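You operate a simulated robot arm through the tools that you are given. There is no shell and no other tool. Be economical: measure what you need, move in short steps, check, and stop when the job is done.

The job below is to be done with a simulated two-armed robot. You get a single attempt, and the scene is never put back.

## Task
Pull both plugs, brush the dust off the hollow mandrel and rack it.
Fine: hold it while pulling; plugs into the white tray, red brush back, grey rack's middle cradle.
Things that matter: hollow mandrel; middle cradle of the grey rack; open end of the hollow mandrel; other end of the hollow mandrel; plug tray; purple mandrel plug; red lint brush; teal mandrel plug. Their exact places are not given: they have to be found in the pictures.

The check looks at the end state, three seconds after you hand in, the way a careful person would. Anything else that was tipped, shoved, dropped, spilled or broken makes it a failure.

## Robot
Two 7-joint arms with two-finger parallel grippers on one trunk, on a base that drives. Base frame: it is fixed to the floor where the robot stands at the start and does not move with it; the origin is under the middle of the robot, x ahead of it, y to its left, z up; the surface under the hand at the start is at about z = 850. Units: mm, rad, N and s.
The left shoulder is at the start at [60, 144, 926], the right one opposite. With the tool pointing down near the work surface each hand reaches from about 300 to 720 mm from the robot's upright axis, wherever it stands, measured 20 degrees to its own side. Places, roughly: hollow mandrel (20x4x5 cm) [500, 300, 900]; middle cradle of the grey rack [600, 0, 900]; open end of the hollow mandrel [500, 200, 900]; other end of the hollow mandrel [500, 400, 900]; plug tray [700, 300, 900]; purple mandrel plug (5x5x3 cm) [500, 400, 900]; teal mandrel plug (5x5x3 cm) [500, 200, 900]. Payload 1.57 kg a hand.
The tool frame of a hand sits at the grasp point between the pads (the TCP): z along the fingers, y along the line on which they close. The tips reach 30 mm beyond it. Largest opening 110 mm; finger width 24, thickness 12; the body of the gripper, 48 by 112 mm, starts 78 mm behind the TCP.
Orientation is that of the tool frame in the base frame, as a unit quaternion [x, y, z, w]. With the fingers straight down and closing along the base's y, the tool's x points along the base's -x, its y along +y and its z along -z.

## Interface
- The arms move only by the tool move_arm. It takes "left_steps", "right_steps" or both (then of equal length, played together; a hand with none holds still); each is a list of rows, each an object (a shift or turn left out is 0, a gripper value left out holds the last) with "hand": the finger opening in mm, from 0 to 110; "dp": the shift along the tool's x, y, z in mm, a list of three; "angular": the turn, a rotation vector about the tool's x, y, z in rad, a list of three. In form: [{"hand": hand, "dp": [x, y, z], "angular": [ax, ay, az]}, ...]. A call has 1 to 12 rows; each row shifts and turns the commanded pose from where the row before left it, along the tool's axes as they then stand. A row lasts 0.2 s, in which the tool goes at most 50 mm and 0.15 rad; a call with a longer step from one row to the next is refused whole, and so is a gripper value outside its range. A pose out of reach is approached as far as the arm can. The call stops where the force on the tool passes 40 N (or 10 N more than at its start, if that is more) or the arm is blocked; 0.2 s more then pass. Each finger travels about 45 mm/s and halts on what it meets, pressing with about 29 N; the grip force reading is that of the motor and also rises with nothing between the fingers. The clock runs only during rows and for 0.2 s after the last one: add rows that do not move to give the fingers time. The reply holds the time, the measured pose of the TCP, the force on the tool along the base axes, the opening and the grip force, in the units named above and with some noise, with the torque about the TCP (base axes, N m) and any sound that the robot's microphone picked up.
- Cameras (640 x 400 px; columns grow to the right, rows downward): "scene" is now at [48.3, 13.4, 1537.4]; the picture's right is [0.17, -0.99, 0.00], its down [-0.74, -0.13, -0.66] and it looks along [0.65, 0.11, -0.75] (base axes); focal length 270 px, centre (320, 200). "left" rides on the left gripper at [70, -16, -141] in its tool frame; the picture's right is [0.23, 0.97, 0.00], its down [-0.86, 0.20, -0.48] and it looks along [-0.47, 0.11, 0.88] (tool axes); focal length 222 px, centre (320, 200). "right" rides on the right gripper at [70, 16, -141] in its tool frame; the picture's right is [-0.23, 0.97, 0.00], its down [-0.85, -0.20, -0.48] and it looks along [-0.47, -0.11, 0.88] (tool axes); focal length 222 px, centre (320, 200).
- grab_frame(camera): a new picture of that camera. The clock stands still meanwhile.
- lift_body(by): slides the trunk up (or, below 0, down) by that many mm; the arms and the scene camera ride with it, the base frame stays. It gives what a move gives, with no picture.
- roll_base(legs): drives the robot by 1 to 6 legs, each [ahead, left, turn to the left] in mm, mm and rad, along the robot's own axes; the way and the turn of a leg run together, so that a leg with both is an arc; at most 1500 mm and 3.142 rad a leg. The arms and the cameras ride along, it lands a little off, and it stops where it bumps. It gives what a move gives.
- turn_head(pan, tilt): turns the head with the scene camera to pan (to the left, within 1.501 rad either way) and tilt (down, from -0.506 to 1.204), counted from straight ahead of the robot. It gives what a move gives.
- locate(camera, pixels): for up to 12 pixels [column, row] of the newest picture of that camera ("zoom" is the newest enlarged one), the place [x, y, z] in the base frame of the surface seen there, good to about 2 mm. The clock stands still meanwhile.
- enlarge(camera, box): a new picture of the part [left, top, right, bottom] of that camera's present view, enlarged. The clock stands still meanwhile.
- job_done(): hands the job in; it is judged then, once.

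Go step by step. Measure first, check grasps and placings, and put right what went wrong. The budget is 80 turns and 58 pictures, counting those below and the enlarged ones. Unless the task says otherwise, let go and move clear before handing in, and close with one line.

The tools are called after "Request:" as a command line: name --argument value ..., lists and objects as JSON in quotes. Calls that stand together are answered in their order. move_arm: Moves the arms, as the interface text tells. Its arguments: {"type":"object","properties":{"left_steps":{"type":"array","items":{"type":"object","properties":{"hand":{"type":"number"},"dp":{"type":"array","items":{"type":"number"}},"angular":{"type":"array","items":{"type":"number"}}}}},"right_steps":{"type":"array","items":{"type":"object","properties":{"hand":{"type":"number"},"dp":{"type":"array","items":{"type":"number"}},"angular":{"type":"array","items":{"type":"number"}}}}}},"required":[]} The other tools are called the same way: lift_body (by) slides the trunk up or down; roll_base (legs) drives the base; turn_head (pan, tilt) turns the head that bears the scene camera; grab_frame (camera) takes a picture; locate (camera, pixels) gives the place of the surface under pixels of a picture; enlarge (camera, box) takes an enlarged picture of a part of a camera's view; job_done () hands the job in.

At the start:

```text
time_s: 0.0
left_eef_pos: [291.8, 357.5, 1000.1]
left_tool_rot: [0.0, 1.0, 0.0, 0.0]
left_wrist_force: [0.0, 0.9, 0.8]
left_torque: [0.02, 0.02, -0.04]
left_finger_gap: 110.2
left_grip_force: 0.1
right_eef_pos: [390.6, 12.7, 1000.3]
right_tool_rot: [0.0, 1.0, 0.0, 0.0]
right_wrist_force: [0.0, -0.8, 0.5]
right_torque: [0.02, 0.02, 0.0]
right_finger_gap: 110.2
right_grip_force: 0.1
trunk travel left (down, up): [-525.0, 65.0]
robot x, y, heading: [-0.2, 2.7, 0.0]
head pan, tilt: [0.171, 0.852]
```

scene: 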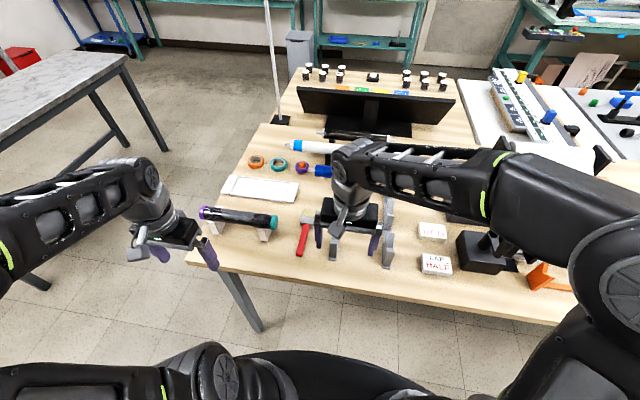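
right: 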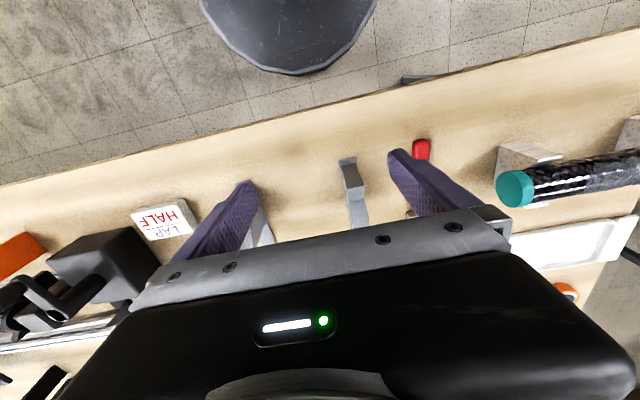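
left: 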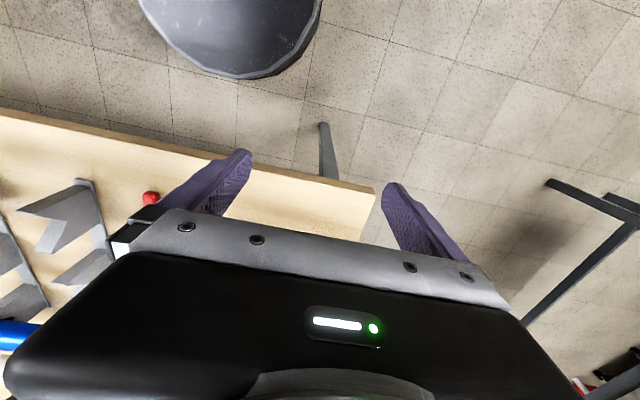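

The scene picture shows the mandrel at about (238,217) with a purple end and a teal end, the white tray at (260,188) and the red brush at (304,236). The right arm hides the grey rack, so I'll enlarge this part of the view.

Request:
enlarge --camera "scene" --box '[180, 140, 340, 280]'

Request:
locate --camera "scene" --pixels '[[203, 213], [273, 222], [238, 215], [233, 182], [297, 189], [260, 190], [300, 250], [307, 222], [385, 250], [333, 250], [240, 245], [215, 228]]'

```text
2.86 times, centred on (260, 210) of scene
```

zoom: 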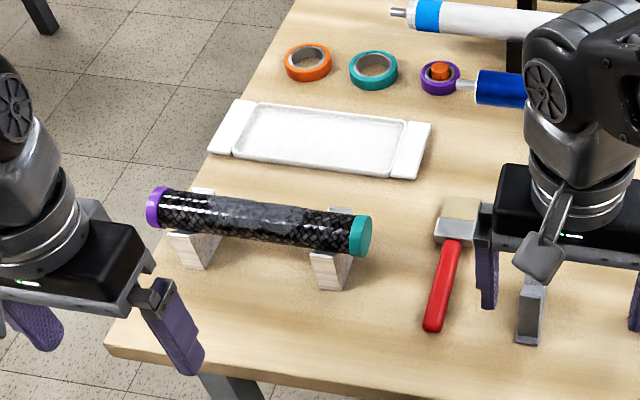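

```text
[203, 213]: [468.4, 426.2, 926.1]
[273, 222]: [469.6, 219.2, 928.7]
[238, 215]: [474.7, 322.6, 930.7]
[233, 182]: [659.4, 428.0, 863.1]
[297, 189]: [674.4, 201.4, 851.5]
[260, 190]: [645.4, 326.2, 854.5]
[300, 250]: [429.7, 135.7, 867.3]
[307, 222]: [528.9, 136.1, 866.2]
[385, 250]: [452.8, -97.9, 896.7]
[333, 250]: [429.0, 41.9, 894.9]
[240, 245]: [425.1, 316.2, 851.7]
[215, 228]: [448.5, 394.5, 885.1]
```

The mandrel lies along y at x≈470, from y≈215 to 430, with grey dust on the middle of its top. I'll lift the right arm aside to uncover the rack.

Request:
move_arm --right_steps '[{"dp": [0, 0, -40]}, {"dp": [0, -30, -40]}, {"dp": [0, -50, 0]}, {"dp": [0, -50, 0]}, {"dp": [0, -50, 0]}, {"dp": [30, -40, 0]}, {"dp": [40, -30, 0]}, {"dp": [40, -20, 0]}]' --left_steps '[{"dp": [0, 0, -40]}, {"dp": [0, 0, -40]}, {"dp": [0, 0, -40]}, {}, {}, {}, {}, {}]'

Request:
grab_frame --camera "scene"

Request:
enlarge --camera "scene" --box '[280, 170, 440, 270]'

```text
time_s: 1.8
left_eef_pos: [287.4, 357.8, 1119.0]
left_tool_rot: [0.0, 1.0, -0.001, 0.0]
left_wrist_force: [0.3, 0.2, 0.1]
left_torque: [-0.01, 0.0, -0.01]
left_finger_gap: 110.0
left_grip_force: 0.0
right_eef_pos: [277.4, -258.0, 1076.3]
right_tool_rot: [0.0, 1.0, 0.0, 0.001]
right_wrist_force: [0.3, 0.7, 0.2]
right_torque: [-0.03, -0.02, 0.0]
right_finger_gap: 109.9
right_grip_force: 0.1
trunk travel left (down, up): [-525.0, 65.0]
robot x, y, heading: [-0.7, 1.7, 0.003]
head pan, tilt: [0.171, 0.852]
```

```text
53 pictures are left
```

scene: 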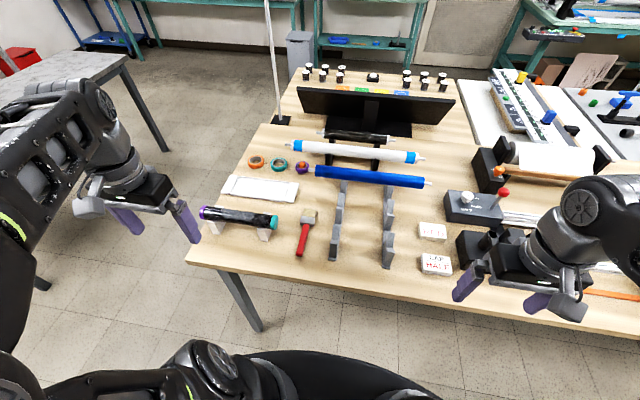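

```text
4.00 times, centred on (360, 220) of scene
```

zoom: 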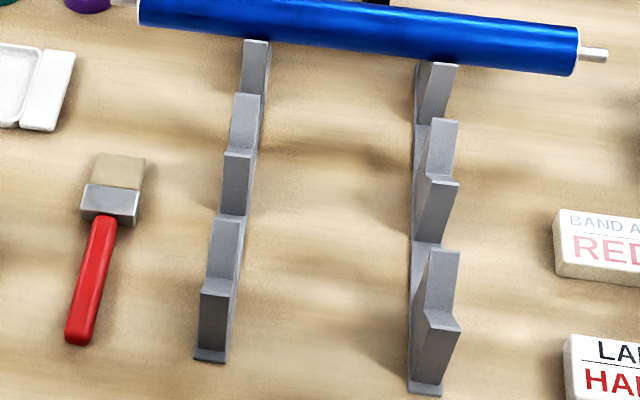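

The grey rack has two rails, and the blue roller lies on the far part of it. I'll probe the profile of each rail to find the cradles.

Request:
locate --camera "zoom" --pixels '[[212, 355], [213, 320], [214, 294], [219, 270], [223, 245], [226, 221], [230, 200], [233, 180], [237, 158], [240, 135], [243, 110], [246, 97]]'

Request:
locate --camera "zoom" --pixels '[[428, 387], [435, 345], [441, 322], [441, 300], [444, 275], [446, 254], [430, 235], [436, 205], [441, 185], [442, 150], [444, 122], [437, 85]]'

Request:
enlarge --camera "scene" --box '[310, 170, 350, 270]'

Request:
enlarge --camera "scene" --box '[195, 170, 295, 250]'

```text
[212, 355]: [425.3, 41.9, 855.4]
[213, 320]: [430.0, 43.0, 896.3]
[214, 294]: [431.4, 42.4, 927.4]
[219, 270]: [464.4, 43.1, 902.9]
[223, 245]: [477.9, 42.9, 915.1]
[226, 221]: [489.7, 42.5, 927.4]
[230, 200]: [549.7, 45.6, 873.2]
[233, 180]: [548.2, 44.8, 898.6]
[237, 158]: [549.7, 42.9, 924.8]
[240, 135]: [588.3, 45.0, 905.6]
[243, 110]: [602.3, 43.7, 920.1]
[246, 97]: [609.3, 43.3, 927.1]
```

```text
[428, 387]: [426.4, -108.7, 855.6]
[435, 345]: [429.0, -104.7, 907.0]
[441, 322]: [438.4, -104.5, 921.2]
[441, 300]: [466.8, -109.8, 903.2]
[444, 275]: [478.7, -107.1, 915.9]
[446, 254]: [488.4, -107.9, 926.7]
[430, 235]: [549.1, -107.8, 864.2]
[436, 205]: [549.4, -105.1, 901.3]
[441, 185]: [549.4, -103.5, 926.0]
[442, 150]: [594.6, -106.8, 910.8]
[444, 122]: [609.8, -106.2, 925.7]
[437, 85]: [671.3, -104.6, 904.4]
```

```text
4.00 times, centred on (330, 220) of scene
```

zoom: 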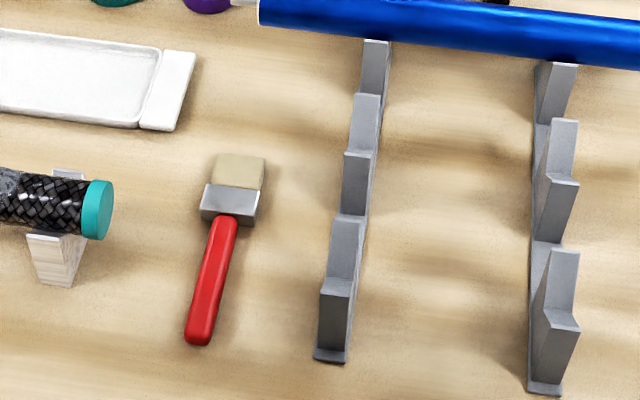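

```text
5.00 times, centred on (245, 210) of scene
```

zoom: 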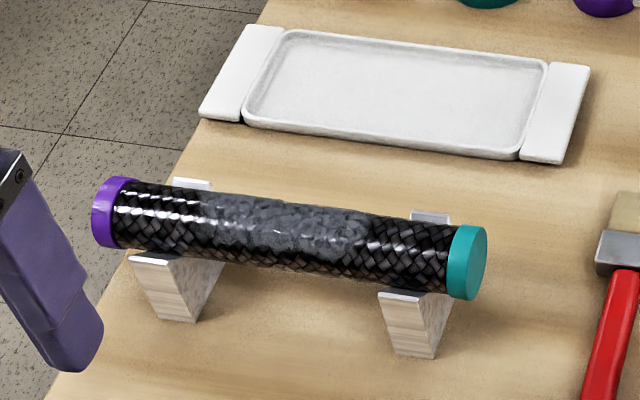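

The cradles are V-shaped, with centres at x≈460, 579 and 699. The middle one (x≈579) is free, with rails at y≈43 and y≈-106. Next I'll measure the mandrel, dust, plugs, tray and brush in detail.

Request:
locate --camera "zoom" --pixels '[[103, 210], [120, 185], [112, 182], [128, 235], [290, 225], [280, 203], [195, 215], [368, 233], [450, 245], [462, 228], [478, 262], [430, 240]]'

Request:
locate --camera "zoom" --pixels '[[190, 183], [165, 258], [430, 217], [400, 294], [265, 110], [515, 145], [530, 70], [295, 45], [395, 95], [225, 90], [555, 110], [465, 225]]'

Request:
enlarge --camera "scene" --box '[280, 200, 330, 265]'

```text
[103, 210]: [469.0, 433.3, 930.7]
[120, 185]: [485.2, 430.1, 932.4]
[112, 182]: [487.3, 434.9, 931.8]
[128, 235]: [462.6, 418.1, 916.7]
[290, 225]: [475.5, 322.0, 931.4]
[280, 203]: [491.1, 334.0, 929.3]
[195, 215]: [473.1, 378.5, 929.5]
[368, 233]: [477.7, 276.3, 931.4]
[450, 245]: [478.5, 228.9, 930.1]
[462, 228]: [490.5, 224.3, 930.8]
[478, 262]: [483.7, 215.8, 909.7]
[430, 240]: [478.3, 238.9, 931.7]
```

```text
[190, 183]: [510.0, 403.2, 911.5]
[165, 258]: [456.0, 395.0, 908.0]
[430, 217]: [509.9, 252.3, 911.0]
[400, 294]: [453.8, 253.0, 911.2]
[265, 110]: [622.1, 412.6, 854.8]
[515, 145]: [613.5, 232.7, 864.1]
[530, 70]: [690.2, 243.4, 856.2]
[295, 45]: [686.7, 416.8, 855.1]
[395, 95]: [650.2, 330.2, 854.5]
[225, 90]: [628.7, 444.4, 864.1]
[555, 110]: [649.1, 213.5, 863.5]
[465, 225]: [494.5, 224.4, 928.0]
```

```text
6.15 times, centred on (305, 232) of scene
```

zoom: 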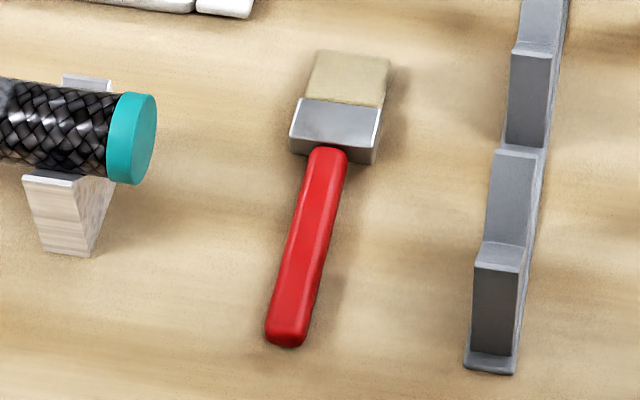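

Measured so far:
- Mandrel axis is at x≈482, z≈912, with V-blocks at y≈252 and 400 and dust from y≈276 to 380.
- The tray floor is at z≈854.5, spanning x 620–690 and y 235–415.
- The brush lies along x at y≈136.

I'll drive 150 mm left so both arms reach everything comfortably, and locate the brush details in the meantime.

Request:
locate --camera "zoom" --pixels '[[285, 325], [305, 250], [328, 160], [290, 145], [378, 155], [335, 120], [345, 80], [315, 55], [390, 65], [270, 320], [303, 340], [285, 347]]'

Request:
roll_base --legs '[[0, 150, 0]]'

Request:
grab_frame --camera "scene"

```text
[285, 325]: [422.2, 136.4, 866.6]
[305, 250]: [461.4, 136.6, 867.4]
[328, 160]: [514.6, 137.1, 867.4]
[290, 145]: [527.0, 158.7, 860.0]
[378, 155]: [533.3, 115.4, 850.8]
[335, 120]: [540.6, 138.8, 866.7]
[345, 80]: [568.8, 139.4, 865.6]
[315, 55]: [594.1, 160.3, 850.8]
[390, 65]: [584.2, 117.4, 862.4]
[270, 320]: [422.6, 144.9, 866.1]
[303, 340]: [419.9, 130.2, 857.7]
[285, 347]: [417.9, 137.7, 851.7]
```

```text
time_s: 3.2
left_eef_pos: [290.2, 509.0, 1118.5]
left_tool_rot: [0.001, 1.0, -0.001, 0.0]
left_wrist_force: [-0.3, 0.1, -0.4]
left_torque: [0.0, 0.01, -0.03]
left_finger_gap: 110.2
left_grip_force: 0.0
right_eef_pos: [278.1, -106.1, 1075.4]
right_tool_rot: [0.0, 1.0, -0.001, -0.001]
right_wrist_force: [0.7, -0.8, 0.4]
right_torque: [-0.03, -0.01, 0.03]
right_finger_gap: 110.0
right_grip_force: 0.1
trunk travel left (down, up): [-525.0, 65.0]
robot x, y, heading: [5.2, 150.5, 0.002]
head pan, tilt: [0.171, 0.852]
```

```text
48 pictures are left
```

scene: 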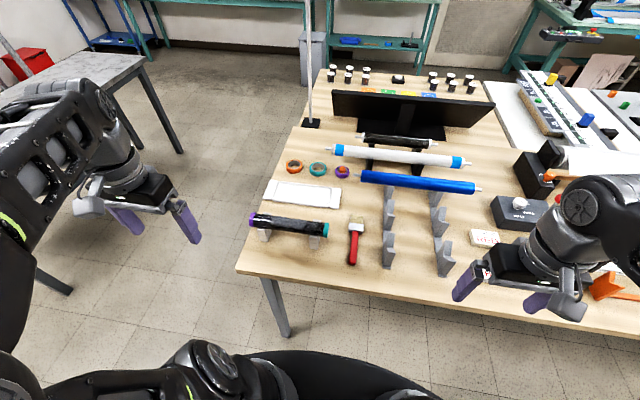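

The base landed at y≈150 and the view is clear. Now I'll turn both hands so they close along base x: left +90°, right −90°.

Request:
move_arm --left_steps '[{"angular": [0, 0, 0.1428]}, {"angular": [0, 0, 0.1428]}, {"angular": [0, 0, 0.1428]}, {"angular": [0, 0, 0.1428]}, {"angular": [0, 0, 0.1428]}, {"angular": [0, 0, 0.1428]}, {"angular": [0, 0, 0.1428]}, {"angular": [0, 0, 0.1428]}, {"angular": [0, 0, 0.1428]}, {"angular": [0, 0, 0.1428]}, {"angular": [0, 0, 0.1428]}, {}]' --right_steps '[{"angular": [0, 0, -0.1428]}, {"angular": [0, 0, -0.1428]}, {"angular": [0, 0, -0.1428]}, {"angular": [0, 0, -0.1428]}, {"angular": [0, 0, -0.1428]}, {"angular": [0, 0, -0.1428]}, {"angular": [0, 0, -0.1428]}, {"angular": [0, 0, -0.1428]}, {"angular": [0, 0, -0.1428]}, {"angular": [0, 0, -0.1428]}, {"angular": [0, 0, -0.1428]}, {}]'

```text
time_s: 5.8
left_eef_pos: [289.3, 508.2, 1118.4]
left_tool_rot: [0.708, 0.706, 0.0, 0.0]
left_wrist_force: [0.3, -0.6, -0.2]
left_torque: [0.01, -0.01, 0.0]
left_finger_gap: 110.0
left_grip_force: 0.0
right_eef_pos: [275.8, -107.7, 1075.7]
right_tool_rot: [-0.707, 0.708, 0.0, 0.0]
right_wrist_force: [-0.3, 0.2, 0.7]
right_torque: [0.01, 0.0, 0.02]
right_finger_gap: 109.9
right_grip_force: 0.1
trunk travel left (down, up): [-525.0, 65.0]
robot x, y, heading: [-1.3, 150.1, -0.006]
head pan, tilt: [0.171, 0.852]
```

Both hands turned as planned. I'll move them over the work: left above the mandrel at y≈350, right above the teal end at y≈205.

Request:
move_arm --left_steps '[{"dp": [-26.3, 32.2, 18]}, {"dp": [-26.3, 32.2, 18]}, {"dp": [-26.3, 32.2, 18]}, {"dp": [-26.3, 32.2, 18]}, {"dp": [-26.3, 32.2, 18]}, {"dp": [-26.3, 32.2, 18]}, {}, {}, {}, {}]' --right_steps '[{"dp": [-34.7, -22.9, 7.3]}, {"dp": [-34.7, -22.9, 7.3]}, {"dp": [-34.7, -22.9, 7.3]}, {"dp": [-34.7, -22.9, 7.3]}, {"dp": [-34.7, -22.9, 7.3]}, {"dp": [-34.7, -22.9, 7.3]}, {"dp": [-34.7, -22.9, 7.3]}, {"dp": [-34.7, -22.9, 7.3]}, {"dp": [-34.7, -22.9, 7.3]}, {}]'

Request:
grab_frame --camera "left"

Request:
grab_frame --camera "right"

```text
time_s: 8.0
left_eef_pos: [481.3, 347.4, 1011.3]
left_tool_rot: [0.708, 0.706, 0.0, 0.001]
left_wrist_force: [-0.3, -0.4, 0.0]
left_torque: [0.0, 0.0, 0.03]
left_finger_gap: 110.0
left_grip_force: 0.2
right_eef_pos: [483.9, 203.6, 1010.0]
right_tool_rot: [-0.706, 0.708, 0.0, 0.0]
right_wrist_force: [0.7, -0.4, -0.5]
right_torque: [0.05, 0.02, -0.03]
right_finger_gap: 109.9
right_grip_force: 0.1
trunk travel left (down, up): [-525.0, 65.0]
robot x, y, heading: [-0.8, 151.4, -0.0]
head pan, tilt: [0.171, 0.852]
```

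```text
47 pictures are left
```

left: 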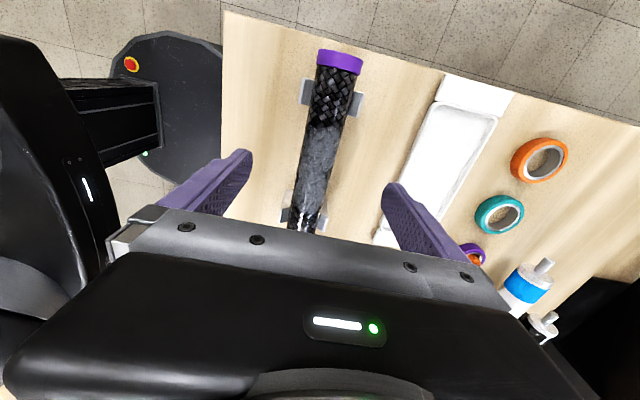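

```text
46 pictures are left
```

right: 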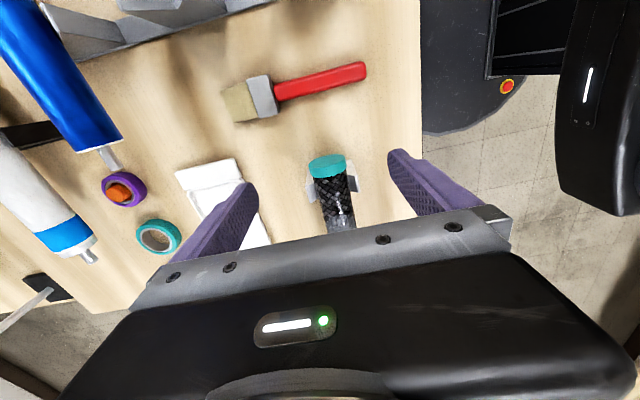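

Both cameras show the mandrel roughly centred between the fingers. I'll measure both plugs precisely from the wrist pictures.

Request:
locate --camera "right" --pixels '[[311, 168], [328, 168], [345, 167], [330, 177], [313, 162], [327, 155], [328, 158], [322, 200], [345, 200], [334, 195]]'

Request:
locate --camera "left" --pixels '[[318, 60], [340, 62], [361, 66], [340, 51], [338, 71], [317, 80], [358, 85], [325, 110], [300, 92], [363, 103], [320, 150], [288, 213]]'

```text
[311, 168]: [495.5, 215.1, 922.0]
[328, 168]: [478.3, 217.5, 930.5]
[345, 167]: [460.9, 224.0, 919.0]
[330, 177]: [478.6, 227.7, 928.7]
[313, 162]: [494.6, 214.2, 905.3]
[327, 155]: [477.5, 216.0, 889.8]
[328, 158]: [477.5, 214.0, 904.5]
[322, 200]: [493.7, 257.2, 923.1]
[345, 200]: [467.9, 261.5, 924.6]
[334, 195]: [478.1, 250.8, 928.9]
```

```text
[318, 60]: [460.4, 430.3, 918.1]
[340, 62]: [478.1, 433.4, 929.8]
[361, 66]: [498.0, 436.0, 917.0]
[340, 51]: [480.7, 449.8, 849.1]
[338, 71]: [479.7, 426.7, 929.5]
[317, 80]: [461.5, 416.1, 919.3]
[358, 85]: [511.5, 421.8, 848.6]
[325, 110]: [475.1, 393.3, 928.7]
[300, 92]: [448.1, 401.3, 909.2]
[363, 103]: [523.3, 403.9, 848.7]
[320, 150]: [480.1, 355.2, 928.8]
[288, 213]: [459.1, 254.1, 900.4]
```

The mandrel axis is at x≈479.5, with its ends at y≈214 and 436. I'll lower both hands, then close the left on the tube and the right on the teal plug.

Request:
move_arm --left_steps '[{"dp": [0, -2, 31], "hand": 80}, {"dp": [0, 0, 31]}, {"dp": [0, 0, 31]}, {}]' --right_steps '[{"dp": [-8, 4, 28], "hand": 80}, {"dp": [0, 0, 28]}, {"dp": [0, 0, 29]}, {}]'

Request:
grab_frame --camera "right"

Request:
grab_frame --camera "scene"

```text
time_s: 9.0
left_eef_pos: [481.7, 350.9, 918.4]
left_tool_rot: [0.708, 0.706, 0.001, 0.0]
left_wrist_force: [0.3, 0.1, -0.3]
left_torque: [0.01, -0.03, -0.04]
left_finger_gap: 80.1
left_grip_force: 0.1
right_eef_pos: [481.6, 209.9, 924.2]
right_tool_rot: [-0.706, 0.708, 0.0, 0.0]
right_wrist_force: [-0.1, 0.3, 0.7]
right_torque: [-0.01, -0.03, -0.02]
right_finger_gap: 80.2
right_grip_force: 0.1
trunk travel left (down, up): [-525.0, 65.0]
robot x, y, heading: [1.1, 151.9, -0.001]
head pan, tilt: [0.171, 0.852]
```

```text
45 pictures are left
```

right: 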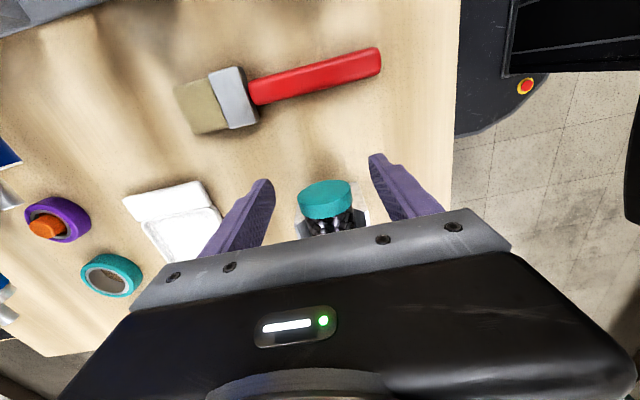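

```text
44 pictures are left
```

scene: 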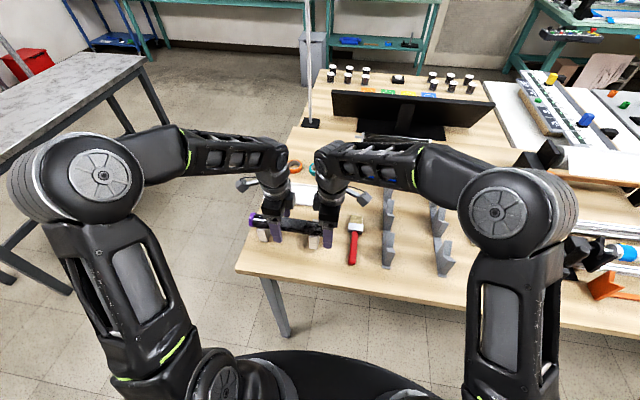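

The teal plug at (326,198) sits between the fingers. I'll close the left on the tube first, then the right on the plug.

Request:
move_arm --left_steps '[{"hand": 20}, {}, {}, {}, {}, {}, {}, {}]' --right_steps '[{}, {}, {}, {}, {"hand": 20}, {}, {}, {}]'

Request:
grab_frame --camera "right"

```text
time_s: 10.8
left_eef_pos: [481.1, 351.1, 917.9]
left_tool_rot: [0.708, 0.706, 0.0, 0.0]
left_wrist_force: [-2.7, 1.7, 0.4]
left_torque: [0.1, 0.11, 0.33]
left_finger_gap: 39.6
left_grip_force: 28.7
right_eef_pos: [481.9, 210.0, 924.9]
right_tool_rot: [-0.706, 0.708, 0.0, 0.0]
right_wrist_force: [-2.3, -0.4, 1.0]
right_torque: [-0.02, 0.0, 0.01]
right_finger_gap: 40.1
right_grip_force: 27.8
trunk travel left (down, up): [-525.0, 65.0]
robot x, y, heading: [2.0, 153.0, -0.005]
head pan, tilt: [0.171, 0.852]
```

```text
43 pictures are left
```

right: 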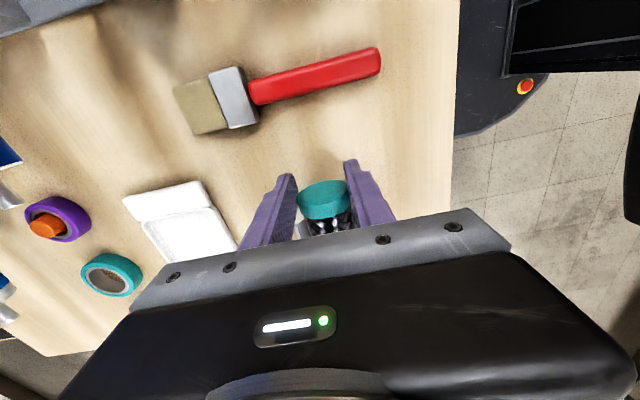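

Both hands grip at about 40 mm. I'll pull the teal plug along −y in small steps.

Request:
move_arm --right_steps '[{"dp": [3, 0, 0]}, {"dp": [4, 0, 0]}, {"dp": [5, 0, 0]}, {"dp": [6, 0, 0]}, {"dp": [8, 0, 0]}, {"dp": [8, 0, 0]}, {"dp": [8, 0, 0]}]'

Request:
grab_frame --camera "right"

```text
time_s: 12.4
left_eef_pos: [482.1, 348.8, 919.6]
left_tool_rot: [0.707, 0.707, 0.0, 0.0]
left_wrist_force: [-2.0, -2.4, 2.9]
left_torque: [0.26, 0.03, 0.16]
left_finger_gap: 39.6
left_grip_force: 29.1
right_eef_pos: [479.9, 169.3, 925.5]
right_tool_rot: [-0.706, 0.708, -0.001, 0.002]
right_wrist_force: [0.3, -0.6, -0.2]
right_torque: [0.0, -0.01, 0.0]
right_finger_gap: 39.5
right_grip_force: 29.0
trunk travel left (down, up): [-525.0, 65.0]
robot x, y, heading: [1.0, 152.0, -0.002]
head pan, tilt: [0.171, 0.852]
```

```text
42 pictures are left
```

right: 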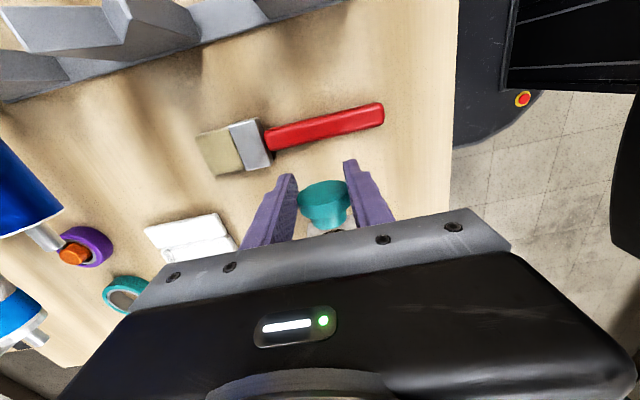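

The teal plug came out cleanly, with its tapered insert visible at (325,215). I'll lift it, carry it over the tray's right part and turn the hand so the fingers open along the tray's long side.

Request:
move_arm --right_steps '[{"dp": [0, 0, -35]}, {"dp": [0, 0, -35]}, {"dp": [0, -40, 0]}, {"dp": [0, -40, 0]}, {"dp": [0, -40, 0]}, {"dp": [0, -40, 0]}, {"dp": [-40, 0, 0]}, {"dp": [-40, 0, 0]}, {"dp": [-20, 0, 0]}, {}]'

Request:
move_arm --right_steps '[{"angular": [0, 0, 0.1428]}, {"angular": [0, 0, 0.1428]}, {"angular": [0, 0, 0.1428]}, {"angular": [0, 0, 0.1428]}, {"angular": [0, 0, 0.1428]}, {"angular": [0, 0, 0.1428]}, {"angular": [0, 0, 0.1428]}, {"angular": [0, 0, 0.1428]}, {"angular": [0, 0, 0.1428]}, {"angular": [0, 0, 0.1428]}, {"angular": [0, 0, 0.1428]}, {}]'

Request:
grab_frame --camera "right"

```text
time_s: 14.6
left_eef_pos: [480.4, 349.8, 918.6]
left_tool_rot: [0.708, 0.706, 0.0, 0.0]
left_wrist_force: [-3.8, 0.2, 3.2]
left_torque: [0.27, 0.09, 0.25]
left_finger_gap: 39.6
left_grip_force: 29.0
right_eef_pos: [601.7, 178.0, 997.5]
right_tool_rot: [-0.706, 0.708, -0.001, 0.0]
right_wrist_force: [-0.1, 0.4, 0.9]
right_torque: [-0.01, 0.0, 0.05]
right_finger_gap: 39.2
right_grip_force: 28.9
right hand out of reach, approached as far as the arm can: row 6, 7, 8, 9
trunk travel left (down, up): [-525.0, 65.0]
robot x, y, heading: [-1.1, 149.8, -0.001]
head pan, tilt: [0.171, 0.852]
```

```text
time_s: 17.2
left_eef_pos: [481.1, 350.6, 918.6]
left_tool_rot: [0.708, 0.707, 0.0, 0.0]
left_wrist_force: [-4.1, 1.3, 1.4]
left_torque: [0.11, 0.08, 0.07]
left_finger_gap: 39.8
left_grip_force: 28.9
right_eef_pos: [600.7, 179.6, 999.6]
right_tool_rot: [0.001, 1.0, 0.0, 0.001]
right_wrist_force: [-0.1, 0.5, 0.1]
right_torque: [-0.02, 0.03, 0.0]
right_finger_gap: 39.1
right_grip_force: 28.9
trunk travel left (down, up): [-525.0, 65.0]
robot x, y, heading: [-3.3, 154.6, -0.004]
head pan, tilt: [0.171, 0.852]
```

```text
41 pictures are left
```

right: 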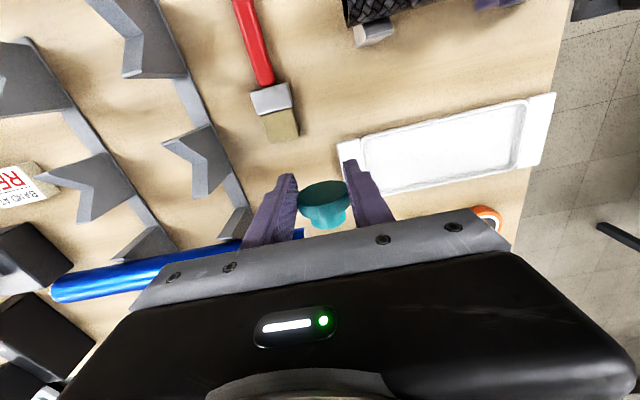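

The last moves came up short of reach, and the hand is at (601,180) with the plug still held. In this orientation I'll try lowering a bit and moving left and ahead over the tray.

Request:
move_arm --right_steps '[{"dp": [0, 28, 20]}, {"dp": [0, 28, 20]}, {"dp": [0, 28, 20]}, {"dp": [-20, 0, 0]}, {"dp": [-20, 0, 0]}, {}]'

```text
time_s: 18.6
left_eef_pos: [479.4, 349.5, 918.8]
left_tool_rot: [0.708, 0.706, 0.0, 0.0]
left_wrist_force: [-3.9, -1.1, 3.8]
left_torque: [-0.1, 0.02, -0.2]
left_finger_gap: 39.5
left_grip_force: 28.5
right_eef_pos: [600.3, 255.2, 945.7]
right_tool_rot: [0.001, 1.0, 0.001, 0.002]
right_wrist_force: [-1.4, -0.1, 0.5]
right_torque: [-0.03, -0.01, -0.02]
right_finger_gap: 39.0
right_grip_force: 29.3
right hand out of reach, approached as far as the arm can: row 3, 4, 5
trunk travel left (down, up): [-525.0, 65.0]
robot x, y, heading: [1.0, 155.2, 0.001]
head pan, tilt: [0.171, 0.852]
```

The arm is short by about 40 mm in x, so the base must move closer. I'll check the clearance around the base and the table leg first.

Request:
turn_head --pan 0.3 --tilt 1.15

Request:
grab_frame --camera "scene"

```text
time_s: 19.4
left_eef_pos: [480.3, 350.5, 919.3]
left_tool_rot: [0.708, 0.706, -0.001, 0.0]
left_wrist_force: [-2.6, -0.5, 2.4]
left_torque: [-0.1, 0.01, -0.2]
left_finger_gap: 39.3
left_grip_force: 29.2
right_eef_pos: [601.1, 253.6, 944.4]
right_tool_rot: [0.0, 1.0, 0.001, 0.002]
right_wrist_force: [-0.5, -0.2, -0.2]
right_torque: [-0.03, 0.01, 0.02]
right_finger_gap: 38.9
right_grip_force: 29.2
trunk travel left (down, up): [-525.0, 65.0]
robot x, y, heading: [6.3, 154.9, -0.0]
head pan, tilt: [0.3, 1.15]
```

```text
40 pictures are left
```

scene: 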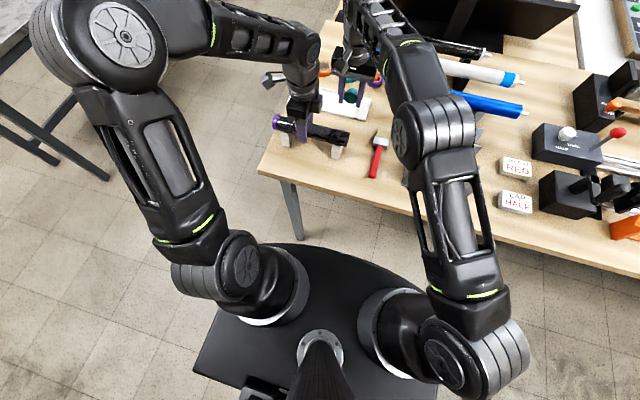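

I'll measure the front edge of the base, the table edge and the leg.

Request:
locate --camera "scene" --pixels '[[330, 244], [390, 268], [430, 288], [262, 172], [400, 212], [300, 240], [285, 180], [350, 245]]'

```text
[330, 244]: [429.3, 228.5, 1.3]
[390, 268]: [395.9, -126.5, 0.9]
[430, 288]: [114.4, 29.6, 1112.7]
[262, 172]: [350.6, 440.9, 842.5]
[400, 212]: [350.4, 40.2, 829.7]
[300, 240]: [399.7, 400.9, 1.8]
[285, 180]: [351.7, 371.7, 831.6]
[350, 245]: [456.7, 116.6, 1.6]
```

I'll locate the base disc in the last left-wrist picture, where it sits at (120–215, 40–200), to see how high and how far forward it is.

Request:
locate --camera "left" --pixels '[[130, 64], [200, 60], [215, 80], [215, 150], [205, 190], [150, 50], [185, 160]]'

```text
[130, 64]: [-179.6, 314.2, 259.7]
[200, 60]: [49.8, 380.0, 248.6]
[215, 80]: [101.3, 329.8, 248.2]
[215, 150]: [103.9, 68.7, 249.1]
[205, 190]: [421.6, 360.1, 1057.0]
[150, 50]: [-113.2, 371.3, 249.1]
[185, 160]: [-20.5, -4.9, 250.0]
```

Request:
locate --camera "scene" --pixels '[[330, 250], [350, 252], [375, 262], [300, 246], [370, 280], [205, 370], [210, 345]]'

```text
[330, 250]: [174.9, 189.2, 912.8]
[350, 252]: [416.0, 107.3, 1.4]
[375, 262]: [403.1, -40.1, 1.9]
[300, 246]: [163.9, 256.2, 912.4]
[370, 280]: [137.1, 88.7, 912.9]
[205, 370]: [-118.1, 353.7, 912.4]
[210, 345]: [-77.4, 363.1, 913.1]
```

The base has room to go 80 mm forward: its front is at about 260 and the leg is at (395,405). I'll release the mandrel, which rests on its V-blocks, raise the left hand, pull the right hand back 40 mm and drive forward.

Request:
move_arm --left_steps '[{"hand": 80}, {}, {}, {}, {"dp": [0, 0, -40]}, {"dp": [0, 0, -40]}, {"dp": [0, 0, -20]}]' --right_steps '[{}, {}, {}, {}, {"dp": [20, 0, 0]}, {"dp": [20, 0, 0]}, {}]'

Request:
roll_base --legs '[[80, 0, 0]]'

Request:
turn_head --pan 0.15 --tilt 0.95

Request:
grab_frame --camera "scene"

Request:
grab_frame --camera "left"

```text
time_s: 21.0
left_eef_pos: [482.5, 350.0, 1019.0]
left_tool_rot: [0.707, 0.707, -0.001, -0.001]
left_wrist_force: [0.1, 0.6, -0.2]
left_torque: [-0.01, 0.02, -0.01]
left_finger_gap: 80.1
left_grip_force: 0.0
right_eef_pos: [560.7, 256.2, 945.5]
right_tool_rot: [0.0, 1.0, 0.001, 0.0]
right_wrist_force: [0.5, 0.5, 0.1]
right_torque: [0.0, -0.01, 0.0]
right_finger_gap: 39.4
right_grip_force: 28.8
trunk travel left (down, up): [-525.0, 65.0]
robot x, y, heading: [-3.0, 151.5, -0.005]
head pan, tilt: [0.3, 1.15]
```

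```text
time_s: 22.1
left_eef_pos: [564.5, 350.4, 1017.7]
left_tool_rot: [0.708, 0.706, -0.001, -0.001]
left_wrist_force: [0.6, 0.2, -1.2]
left_torque: [-0.02, 0.07, 0.05]
left_finger_gap: 80.2
left_grip_force: 0.1
right_eef_pos: [643.5, 255.0, 945.7]
right_tool_rot: [0.002, 1.0, 0.0, 0.0]
right_wrist_force: [0.4, 0.2, -0.2]
right_torque: [0.04, 0.05, 0.05]
right_finger_gap: 39.3
right_grip_force: 28.8
trunk travel left (down, up): [-525.0, 65.0]
robot x, y, heading: [81.1, 150.9, 0.0]
head pan, tilt: [0.3, 1.15]
```

```text
time_s: 22.8
left_eef_pos: [563.8, 349.2, 1018.9]
left_tool_rot: [0.708, 0.706, 0.0, 0.0]
left_wrist_force: [-0.5, -0.2, -0.8]
left_torque: [-0.01, -0.01, 0.0]
left_finger_gap: 80.0
left_grip_force: 0.2
right_eef_pos: [642.3, 255.5, 946.1]
right_tool_rot: [0.001, 1.0, 0.0, 0.0]
right_wrist_force: [0.3, 0.3, 0.2]
right_torque: [-0.02, -0.02, 0.0]
right_finger_gap: 39.1
right_grip_force: 29.1
trunk travel left (down, up): [-525.0, 65.0]
robot x, y, heading: [82.7, 155.2, -0.006]
head pan, tilt: [0.15, 0.949]
```

```text
39 pictures are left
```

scene: 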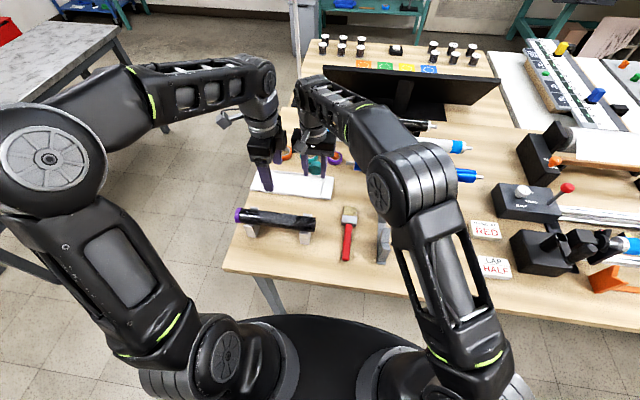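

```text
38 pictures are left
```

left: 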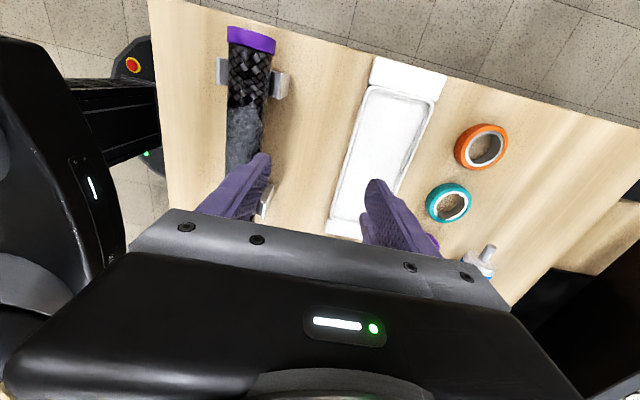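

The mandrel is undisturbed and the right hand hovers over the tray. I'll move the left hand back over the mandrel, then lower the teal plug into the tray at y≈272.

Request:
move_arm --left_steps '[{"dp": [0, -40, 0]}, {"dp": [0, -42, 0]}, {}, {}, {}, {}]' --right_steps '[{}, {"dp": [0, 8, 0]}, {"dp": [0, 8, 0]}, {"dp": [0, 0, 20]}, {"dp": [0, 0, 20]}, {"dp": [0, 0, 14]}]'

Request:
grab_frame --camera "right"

```text
time_s: 24.2
left_eef_pos: [481.1, 349.0, 1021.0]
left_tool_rot: [0.708, 0.706, 0.0, 0.0]
left_wrist_force: [-0.6, -0.5, -1.2]
left_torque: [0.01, 0.0, -0.02]
left_finger_gap: 80.4
left_grip_force: 0.0
right_eef_pos: [643.5, 269.7, 891.5]
right_tool_rot: [0.002, 1.0, 0.0, 0.0]
right_wrist_force: [-0.1, -0.2, 0.3]
right_torque: [-0.02, -0.01, 0.02]
right_finger_gap: 39.2
right_grip_force: 29.1
trunk travel left (down, up): [-525.0, 65.0]
robot x, y, heading: [81.6, 155.3, -0.004]
head pan, tilt: [0.15, 0.949]
```

```text
37 pictures are left
```

right: 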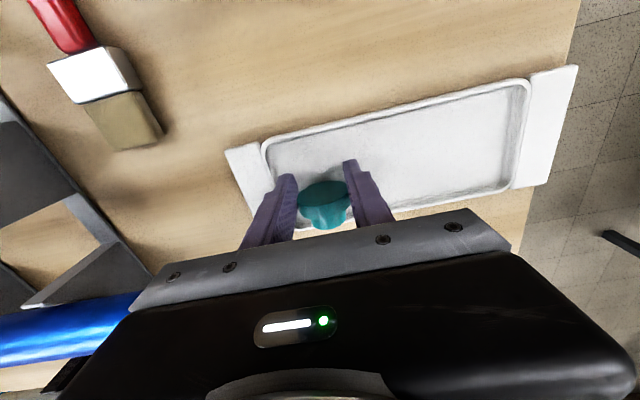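

The near finger is close to the tray's end wall, so I'll shift the plug further inward before releasing it.

Request:
move_arm --right_steps '[{"dp": [6, 20, 0]}, {"dp": [0, 0, 2]}, {"hand": 56}, {}, {}]'

Request:
grab_frame --camera "right"

```text
time_s: 25.4
left_eef_pos: [481.0, 349.4, 1020.3]
left_tool_rot: [0.708, 0.706, -0.001, 0.0]
left_wrist_force: [-0.1, 0.1, 0.3]
left_torque: [0.0, -0.02, 0.0]
left_finger_gap: 79.9
left_grip_force: 0.0
right_eef_pos: [638.0, 290.7, 890.0]
right_tool_rot: [0.002, 1.0, 0.0, 0.0]
right_wrist_force: [-0.4, -0.2, -0.3]
right_torque: [0.02, 0.01, -0.01]
right_finger_gap: 56.0
right_grip_force: 0.0
trunk travel left (down, up): [-525.0, 65.0]
robot x, y, heading: [79.9, 152.8, 0.0]
head pan, tilt: [0.15, 0.949]
```

```text
36 pictures are left
```

right: 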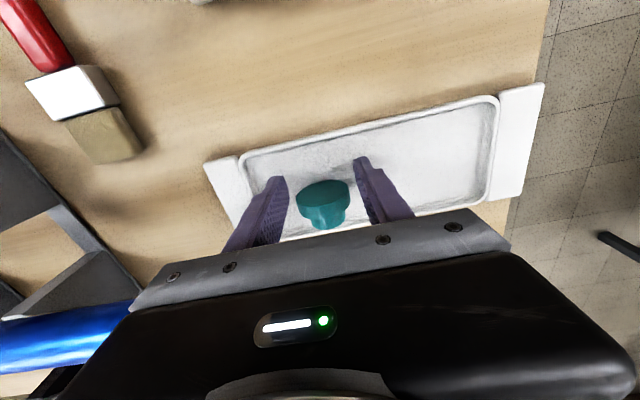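

The teal plug rests in the tray at (323,205). I'll raise the right hand, turn it back −90° and move the left over the purple end.

Request:
move_arm --right_steps '[{"dp": [0, 0, -40]}, {"dp": [0, 0, -40]}, {"dp": [0, 0, -40]}, {"dp": [40, -10, 0]}, {"dp": [40, 0, 0]}, {"dp": [40, 0, 0]}, {"dp": [30, 0, 0]}, {}]' --left_steps '[{"dp": [45, 0, 0]}, {"dp": [43, 0, 0]}, {}, {}, {}, {}, {}, {}]'

Request:
move_arm --right_steps '[{"angular": [0, 0, -0.1428]}, {"angular": [0, 0, -0.1428]}, {"angular": [0, 0, -0.1428]}, {"angular": [0, 0, -0.1428]}, {"angular": [0, 0, -0.1428]}, {"angular": [0, 0, -0.1428]}, {"angular": [0, 0, -0.1428]}, {"angular": [0, 0, -0.1428]}, {"angular": [0, 0, -0.1428]}, {"angular": [0, 0, -0.1428]}, {"angular": [0, 0, -0.1428]}, {"hand": 80}]'

Request:
grab_frame --camera "scene"

```text
time_s: 27.2
left_eef_pos: [481.8, 435.5, 1017.8]
left_tool_rot: [0.708, 0.706, 0.0, 0.0]
left_wrist_force: [-0.1, -1.0, 0.5]
left_torque: [0.0, 0.0, 0.0]
left_finger_gap: 80.1
left_grip_force: 0.1
right_eef_pos: [486.4, 279.0, 980.0]
right_tool_rot: [0.002, 1.0, 0.0, 0.0]
right_wrist_force: [0.5, 0.6, -0.7]
right_torque: [0.01, 0.02, 0.03]
right_finger_gap: 55.8
right_grip_force: 0.1
right hand out of reach, approached as far as the arm can: row 3
trunk travel left (down, up): [-525.0, 65.0]
robot x, y, heading: [82.6, 149.7, -0.005]
head pan, tilt: [0.15, 0.949]
```

```text
time_s: 29.8
left_eef_pos: [482.6, 436.9, 1018.4]
left_tool_rot: [0.708, 0.707, 0.0, 0.0]
left_wrist_force: [-0.2, 0.0, -0.4]
left_torque: [-0.01, -0.01, -0.01]
left_finger_gap: 80.1
left_grip_force: 0.0
right_eef_pos: [487.3, 279.2, 981.8]
right_tool_rot: [-0.706, 0.708, 0.0, 0.0]
right_wrist_force: [0.6, 0.3, 0.2]
right_torque: [0.01, 0.0, -0.03]
right_finger_gap: 80.1
right_grip_force: 0.1
trunk travel left (down, up): [-525.0, 65.0]
robot x, y, heading: [84.4, 149.3, -0.003]
head pan, tilt: [0.15, 0.949]
```

```text
35 pictures are left
```

scene: 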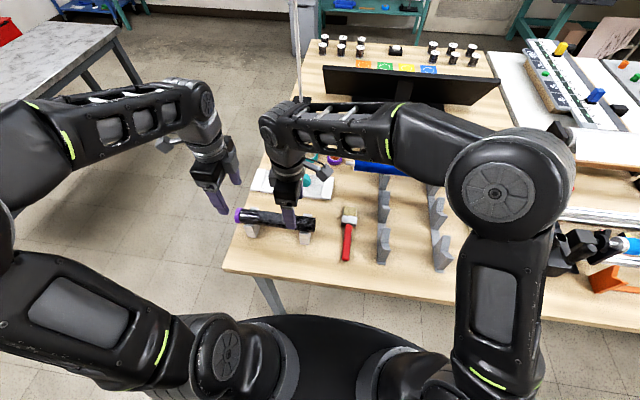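

The hands are placed at either end of the mandrel. I'll lower both: right onto the tube at y≈300, left around the purple plug.

Request:
move_arm --right_steps '[{"dp": [-21, 6, 0]}, {"dp": [0, 0, 32]}, {"dp": [0, 0, 32]}, {}]' --left_steps '[{"dp": [2, 0, 31]}, {"dp": [0, 0, 31]}, {"dp": [0, 0, 31]}, {}]'

Request:
grab_frame --camera "left"

Request:
grab_frame --camera "right"

```text
time_s: 30.8
left_eef_pos: [482.7, 438.5, 928.1]
left_tool_rot: [0.707, 0.707, 0.0, 0.001]
left_wrist_force: [0.6, 0.0, 0.3]
left_torque: [0.02, 0.05, 0.02]
left_finger_gap: 80.0
left_grip_force: 0.1
right_eef_pos: [483.3, 299.2, 914.9]
right_tool_rot: [-0.706, 0.708, 0.0, 0.0]
right_wrist_force: [0.1, -0.8, 0.2]
right_torque: [-0.02, 0.02, 0.03]
right_finger_gap: 79.8
right_grip_force: 0.1
trunk travel left (down, up): [-525.0, 65.0]
robot x, y, heading: [79.0, 154.2, -0.006]
head pan, tilt: [0.15, 0.949]
```

```text
34 pictures are left
```

left: 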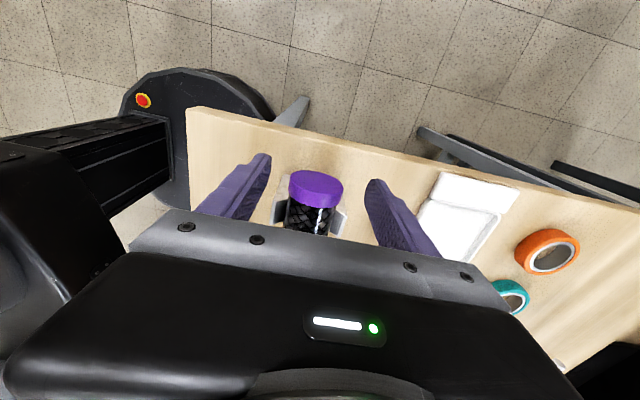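

```text
33 pictures are left
```

right: 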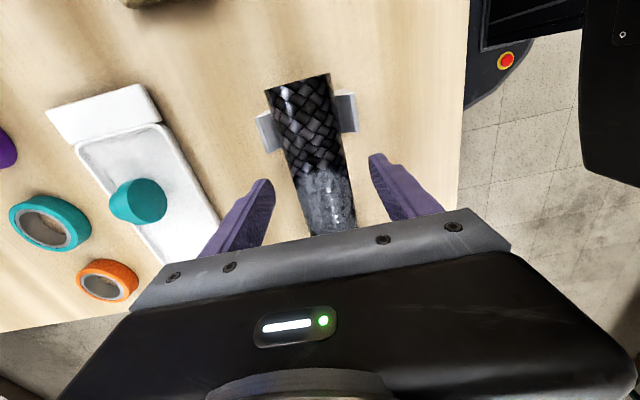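

Both are well centred. I'll close the right on the tube, then the left on the purple plug.

Request:
move_arm --right_steps '[{"hand": 20}, {}, {}, {}, {}, {}, {}, {}]' --left_steps '[{"dp": [0, 0, 3]}, {}, {}, {}, {"hand": 20}, {}, {}, {}]'

Request:
move_arm --left_steps '[{"dp": [3, 0, 0]}, {"dp": [4, 0, 0]}, {"dp": [5, 0, 0]}, {"dp": [6, 0, 0]}, {"dp": [8, 0, 0]}, {"dp": [8, 0, 0]}, {"dp": [8, 0, 0]}]'

Request:
grab_frame --camera "left"

```text
time_s: 32.6
left_eef_pos: [480.7, 438.4, 924.8]
left_tool_rot: [0.708, 0.707, 0.001, 0.0]
left_wrist_force: [3.3, -0.2, -0.9]
left_torque: [0.01, -0.02, 0.02]
left_finger_gap: 41.3
left_grip_force: 29.1
right_eef_pos: [481.3, 299.5, 915.5]
right_tool_rot: [-0.707, 0.708, -0.001, 0.0]
right_wrist_force: [-18.1, 0.6, 5.5]
right_torque: [0.01, 0.35, 0.34]
right_finger_gap: 39.6
right_grip_force: 28.8
trunk travel left (down, up): [-525.0, 65.0]
robot x, y, heading: [83.4, 150.1, -0.002]
head pan, tilt: [0.15, 0.949]
```

```text
time_s: 34.2
left_eef_pos: [480.4, 480.9, 922.5]
left_tool_rot: [0.707, 0.707, 0.0, 0.001]
left_wrist_force: [0.6, 1.0, -0.7]
left_torque: [0.0, 0.02, -0.01]
left_finger_gap: 40.3
left_grip_force: 29.4
right_eef_pos: [479.6, 300.5, 916.2]
right_tool_rot: [-0.707, 0.708, 0.0, 0.001]
right_wrist_force: [-19.3, 2.2, 12.3]
right_torque: [-0.12, 0.36, 0.19]
right_finger_gap: 39.4
right_grip_force: 28.5
trunk travel left (down, up): [-525.0, 65.0]
robot x, y, heading: [80.3, 148.8, -0.004]
head pan, tilt: [0.15, 0.949]
```

```text
32 pictures are left
```

left: 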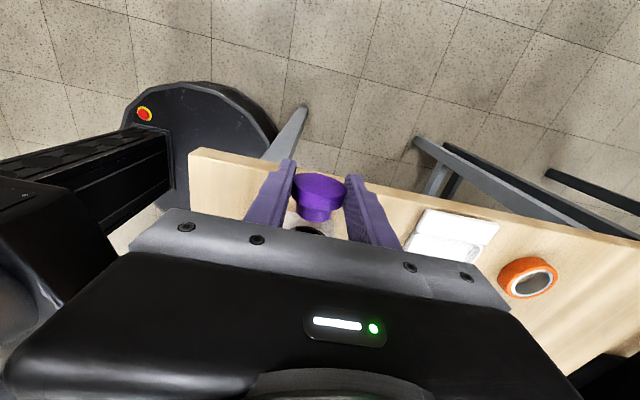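

The purple plug is out, its insert visible at (318,213). I'll release the mandrel with the right hand and raise it, while the left lifts and carries the purple plug towards the tray.

Request:
move_arm --left_steps '[{"dp": [0, 0, -35]}, {"dp": [0, 0, -35]}, {"dp": [0, 39, 0]}, {"dp": [0, 39, 0]}, {"dp": [0, 39, 0]}, {"dp": [0, 39, 0]}, {"dp": [-40, 0, 0]}, {"dp": [-40, 0, 0]}, {}]' --right_steps '[{"hand": 80}, {}, {}, {"dp": [0, 0, -30]}, {"dp": [0, 0, -30]}, {"dp": [0, 0, -20]}, {"dp": [45, 0, 0]}, {"dp": [45, 0, 0]}, {"dp": [40, 0, 0]}]'

Request:
move_arm --left_steps '[{"angular": [0, 0, -0.1428]}, {"angular": [0, 0, -0.1428]}, {"angular": [0, 0, -0.1428]}, {"angular": [0, 0, -0.1428]}, {"angular": [0, 0, -0.1428]}, {"angular": [0, 0, -0.1428]}, {"angular": [0, 0, -0.1428]}, {"angular": [0, 0, -0.1428]}, {"angular": [0, 0, -0.1428]}, {"angular": [0, 0, -0.1428]}, {"angular": [0, 0, -0.1428]}, {}]' --right_steps '[{"angular": [0, 0, 0.1428]}, {"angular": [0, 0, 0.1428]}, {"angular": [0, 0, 0.1428]}, {"angular": [0, 0, 0.1428]}, {"angular": [0, 0, 0.1428]}, {"angular": [0, 0, 0.1428]}, {"angular": [0, 0, 0.1428]}, {"angular": [0, 0, 0.1428]}, {"angular": [0, 0, 0.1428]}, {"angular": [0, 0, 0.1428]}, {"angular": [0, 0, 0.1428]}, {}]'

Request:
grab_frame --camera "left"

```text
time_s: 36.2
left_eef_pos: [638.3, 400.1, 993.2]
left_tool_rot: [0.708, 0.706, -0.001, 0.0]
left_wrist_force: [0.2, 0.1, 0.7]
left_torque: [0.0, 0.0, -0.02]
left_finger_gap: 40.4
left_grip_force: 29.0
right_eef_pos: [478.4, 171.2, 996.2]
right_tool_rot: [-0.707, 0.707, 0.0, 0.0]
right_wrist_force: [-0.1, -0.5, 0.4]
right_torque: [0.01, 0.02, 0.02]
right_finger_gap: 80.2
right_grip_force: 0.0
trunk travel left (down, up): [-525.0, 65.0]
robot x, y, heading: [84.4, 150.4, -0.001]
head pan, tilt: [0.15, 0.949]
```

```text
time_s: 38.8
left_eef_pos: [638.8, 401.2, 992.9]
left_tool_rot: [0.001, 1.0, 0.0, 0.0]
left_wrist_force: [0.0, -0.2, 0.0]
left_torque: [-0.01, -0.02, -0.02]
left_finger_gap: 40.6
left_grip_force: 28.8
right_eef_pos: [480.8, 170.0, 997.7]
right_tool_rot: [0.002, 1.0, 0.0, 0.0]
right_wrist_force: [0.4, 0.0, -1.8]
right_torque: [-0.01, 0.0, 0.01]
right_finger_gap: 79.7
right_grip_force: 0.0
trunk travel left (down, up): [-525.0, 65.0]
robot x, y, heading: [75.9, 155.5, -0.007]
head pan, tilt: [0.15, 0.949]
```

```text
31 pictures are left
```

left: 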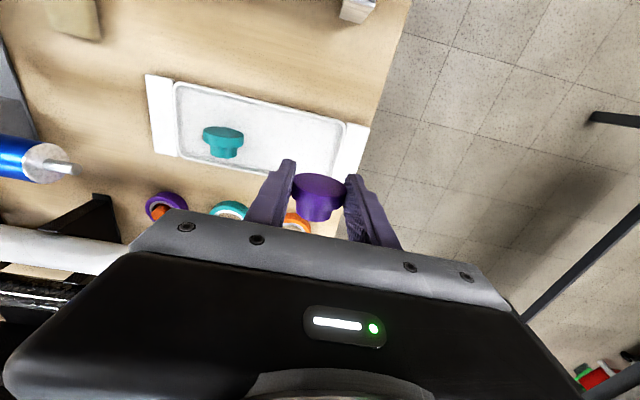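

The teal plug stands in the tray and the purple one is held. I'll shift 36 mm right and lower it into the tray, stopping just above the floor.

Request:
move_arm --left_steps '[{"dp": [2, -36, 0]}, {"dp": [0, 0, 35]}, {"dp": [0, 0, 35]}, {"dp": [0, 0, 22]}, {"dp": [0, 0, 11]}, {}]'

Request:
grab_frame --camera "left"

```text
time_s: 40.2
left_eef_pos: [636.0, 364.1, 889.0]
left_tool_rot: [0.001, 1.0, 0.0, 0.0]
left_wrist_force: [-0.6, 0.1, -0.6]
left_torque: [-0.03, 0.01, 0.01]
left_finger_gap: 40.6
left_grip_force: 29.7
right_eef_pos: [480.7, 169.8, 997.6]
right_tool_rot: [0.001, 1.0, 0.0, 0.0]
right_wrist_force: [0.5, 0.1, 0.4]
right_torque: [-0.06, -0.01, 0.0]
right_finger_gap: 79.9
right_grip_force: 0.1
trunk travel left (down, up): [-525.0, 65.0]
robot x, y, heading: [82.3, 150.1, -0.002]
head pan, tilt: [0.15, 0.949]
```

```text
30 pictures are left
```

left: 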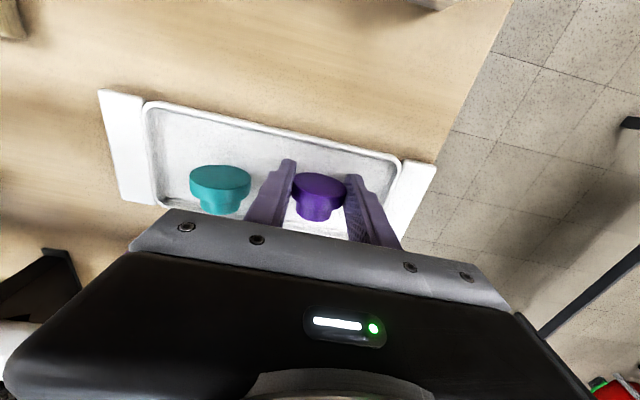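

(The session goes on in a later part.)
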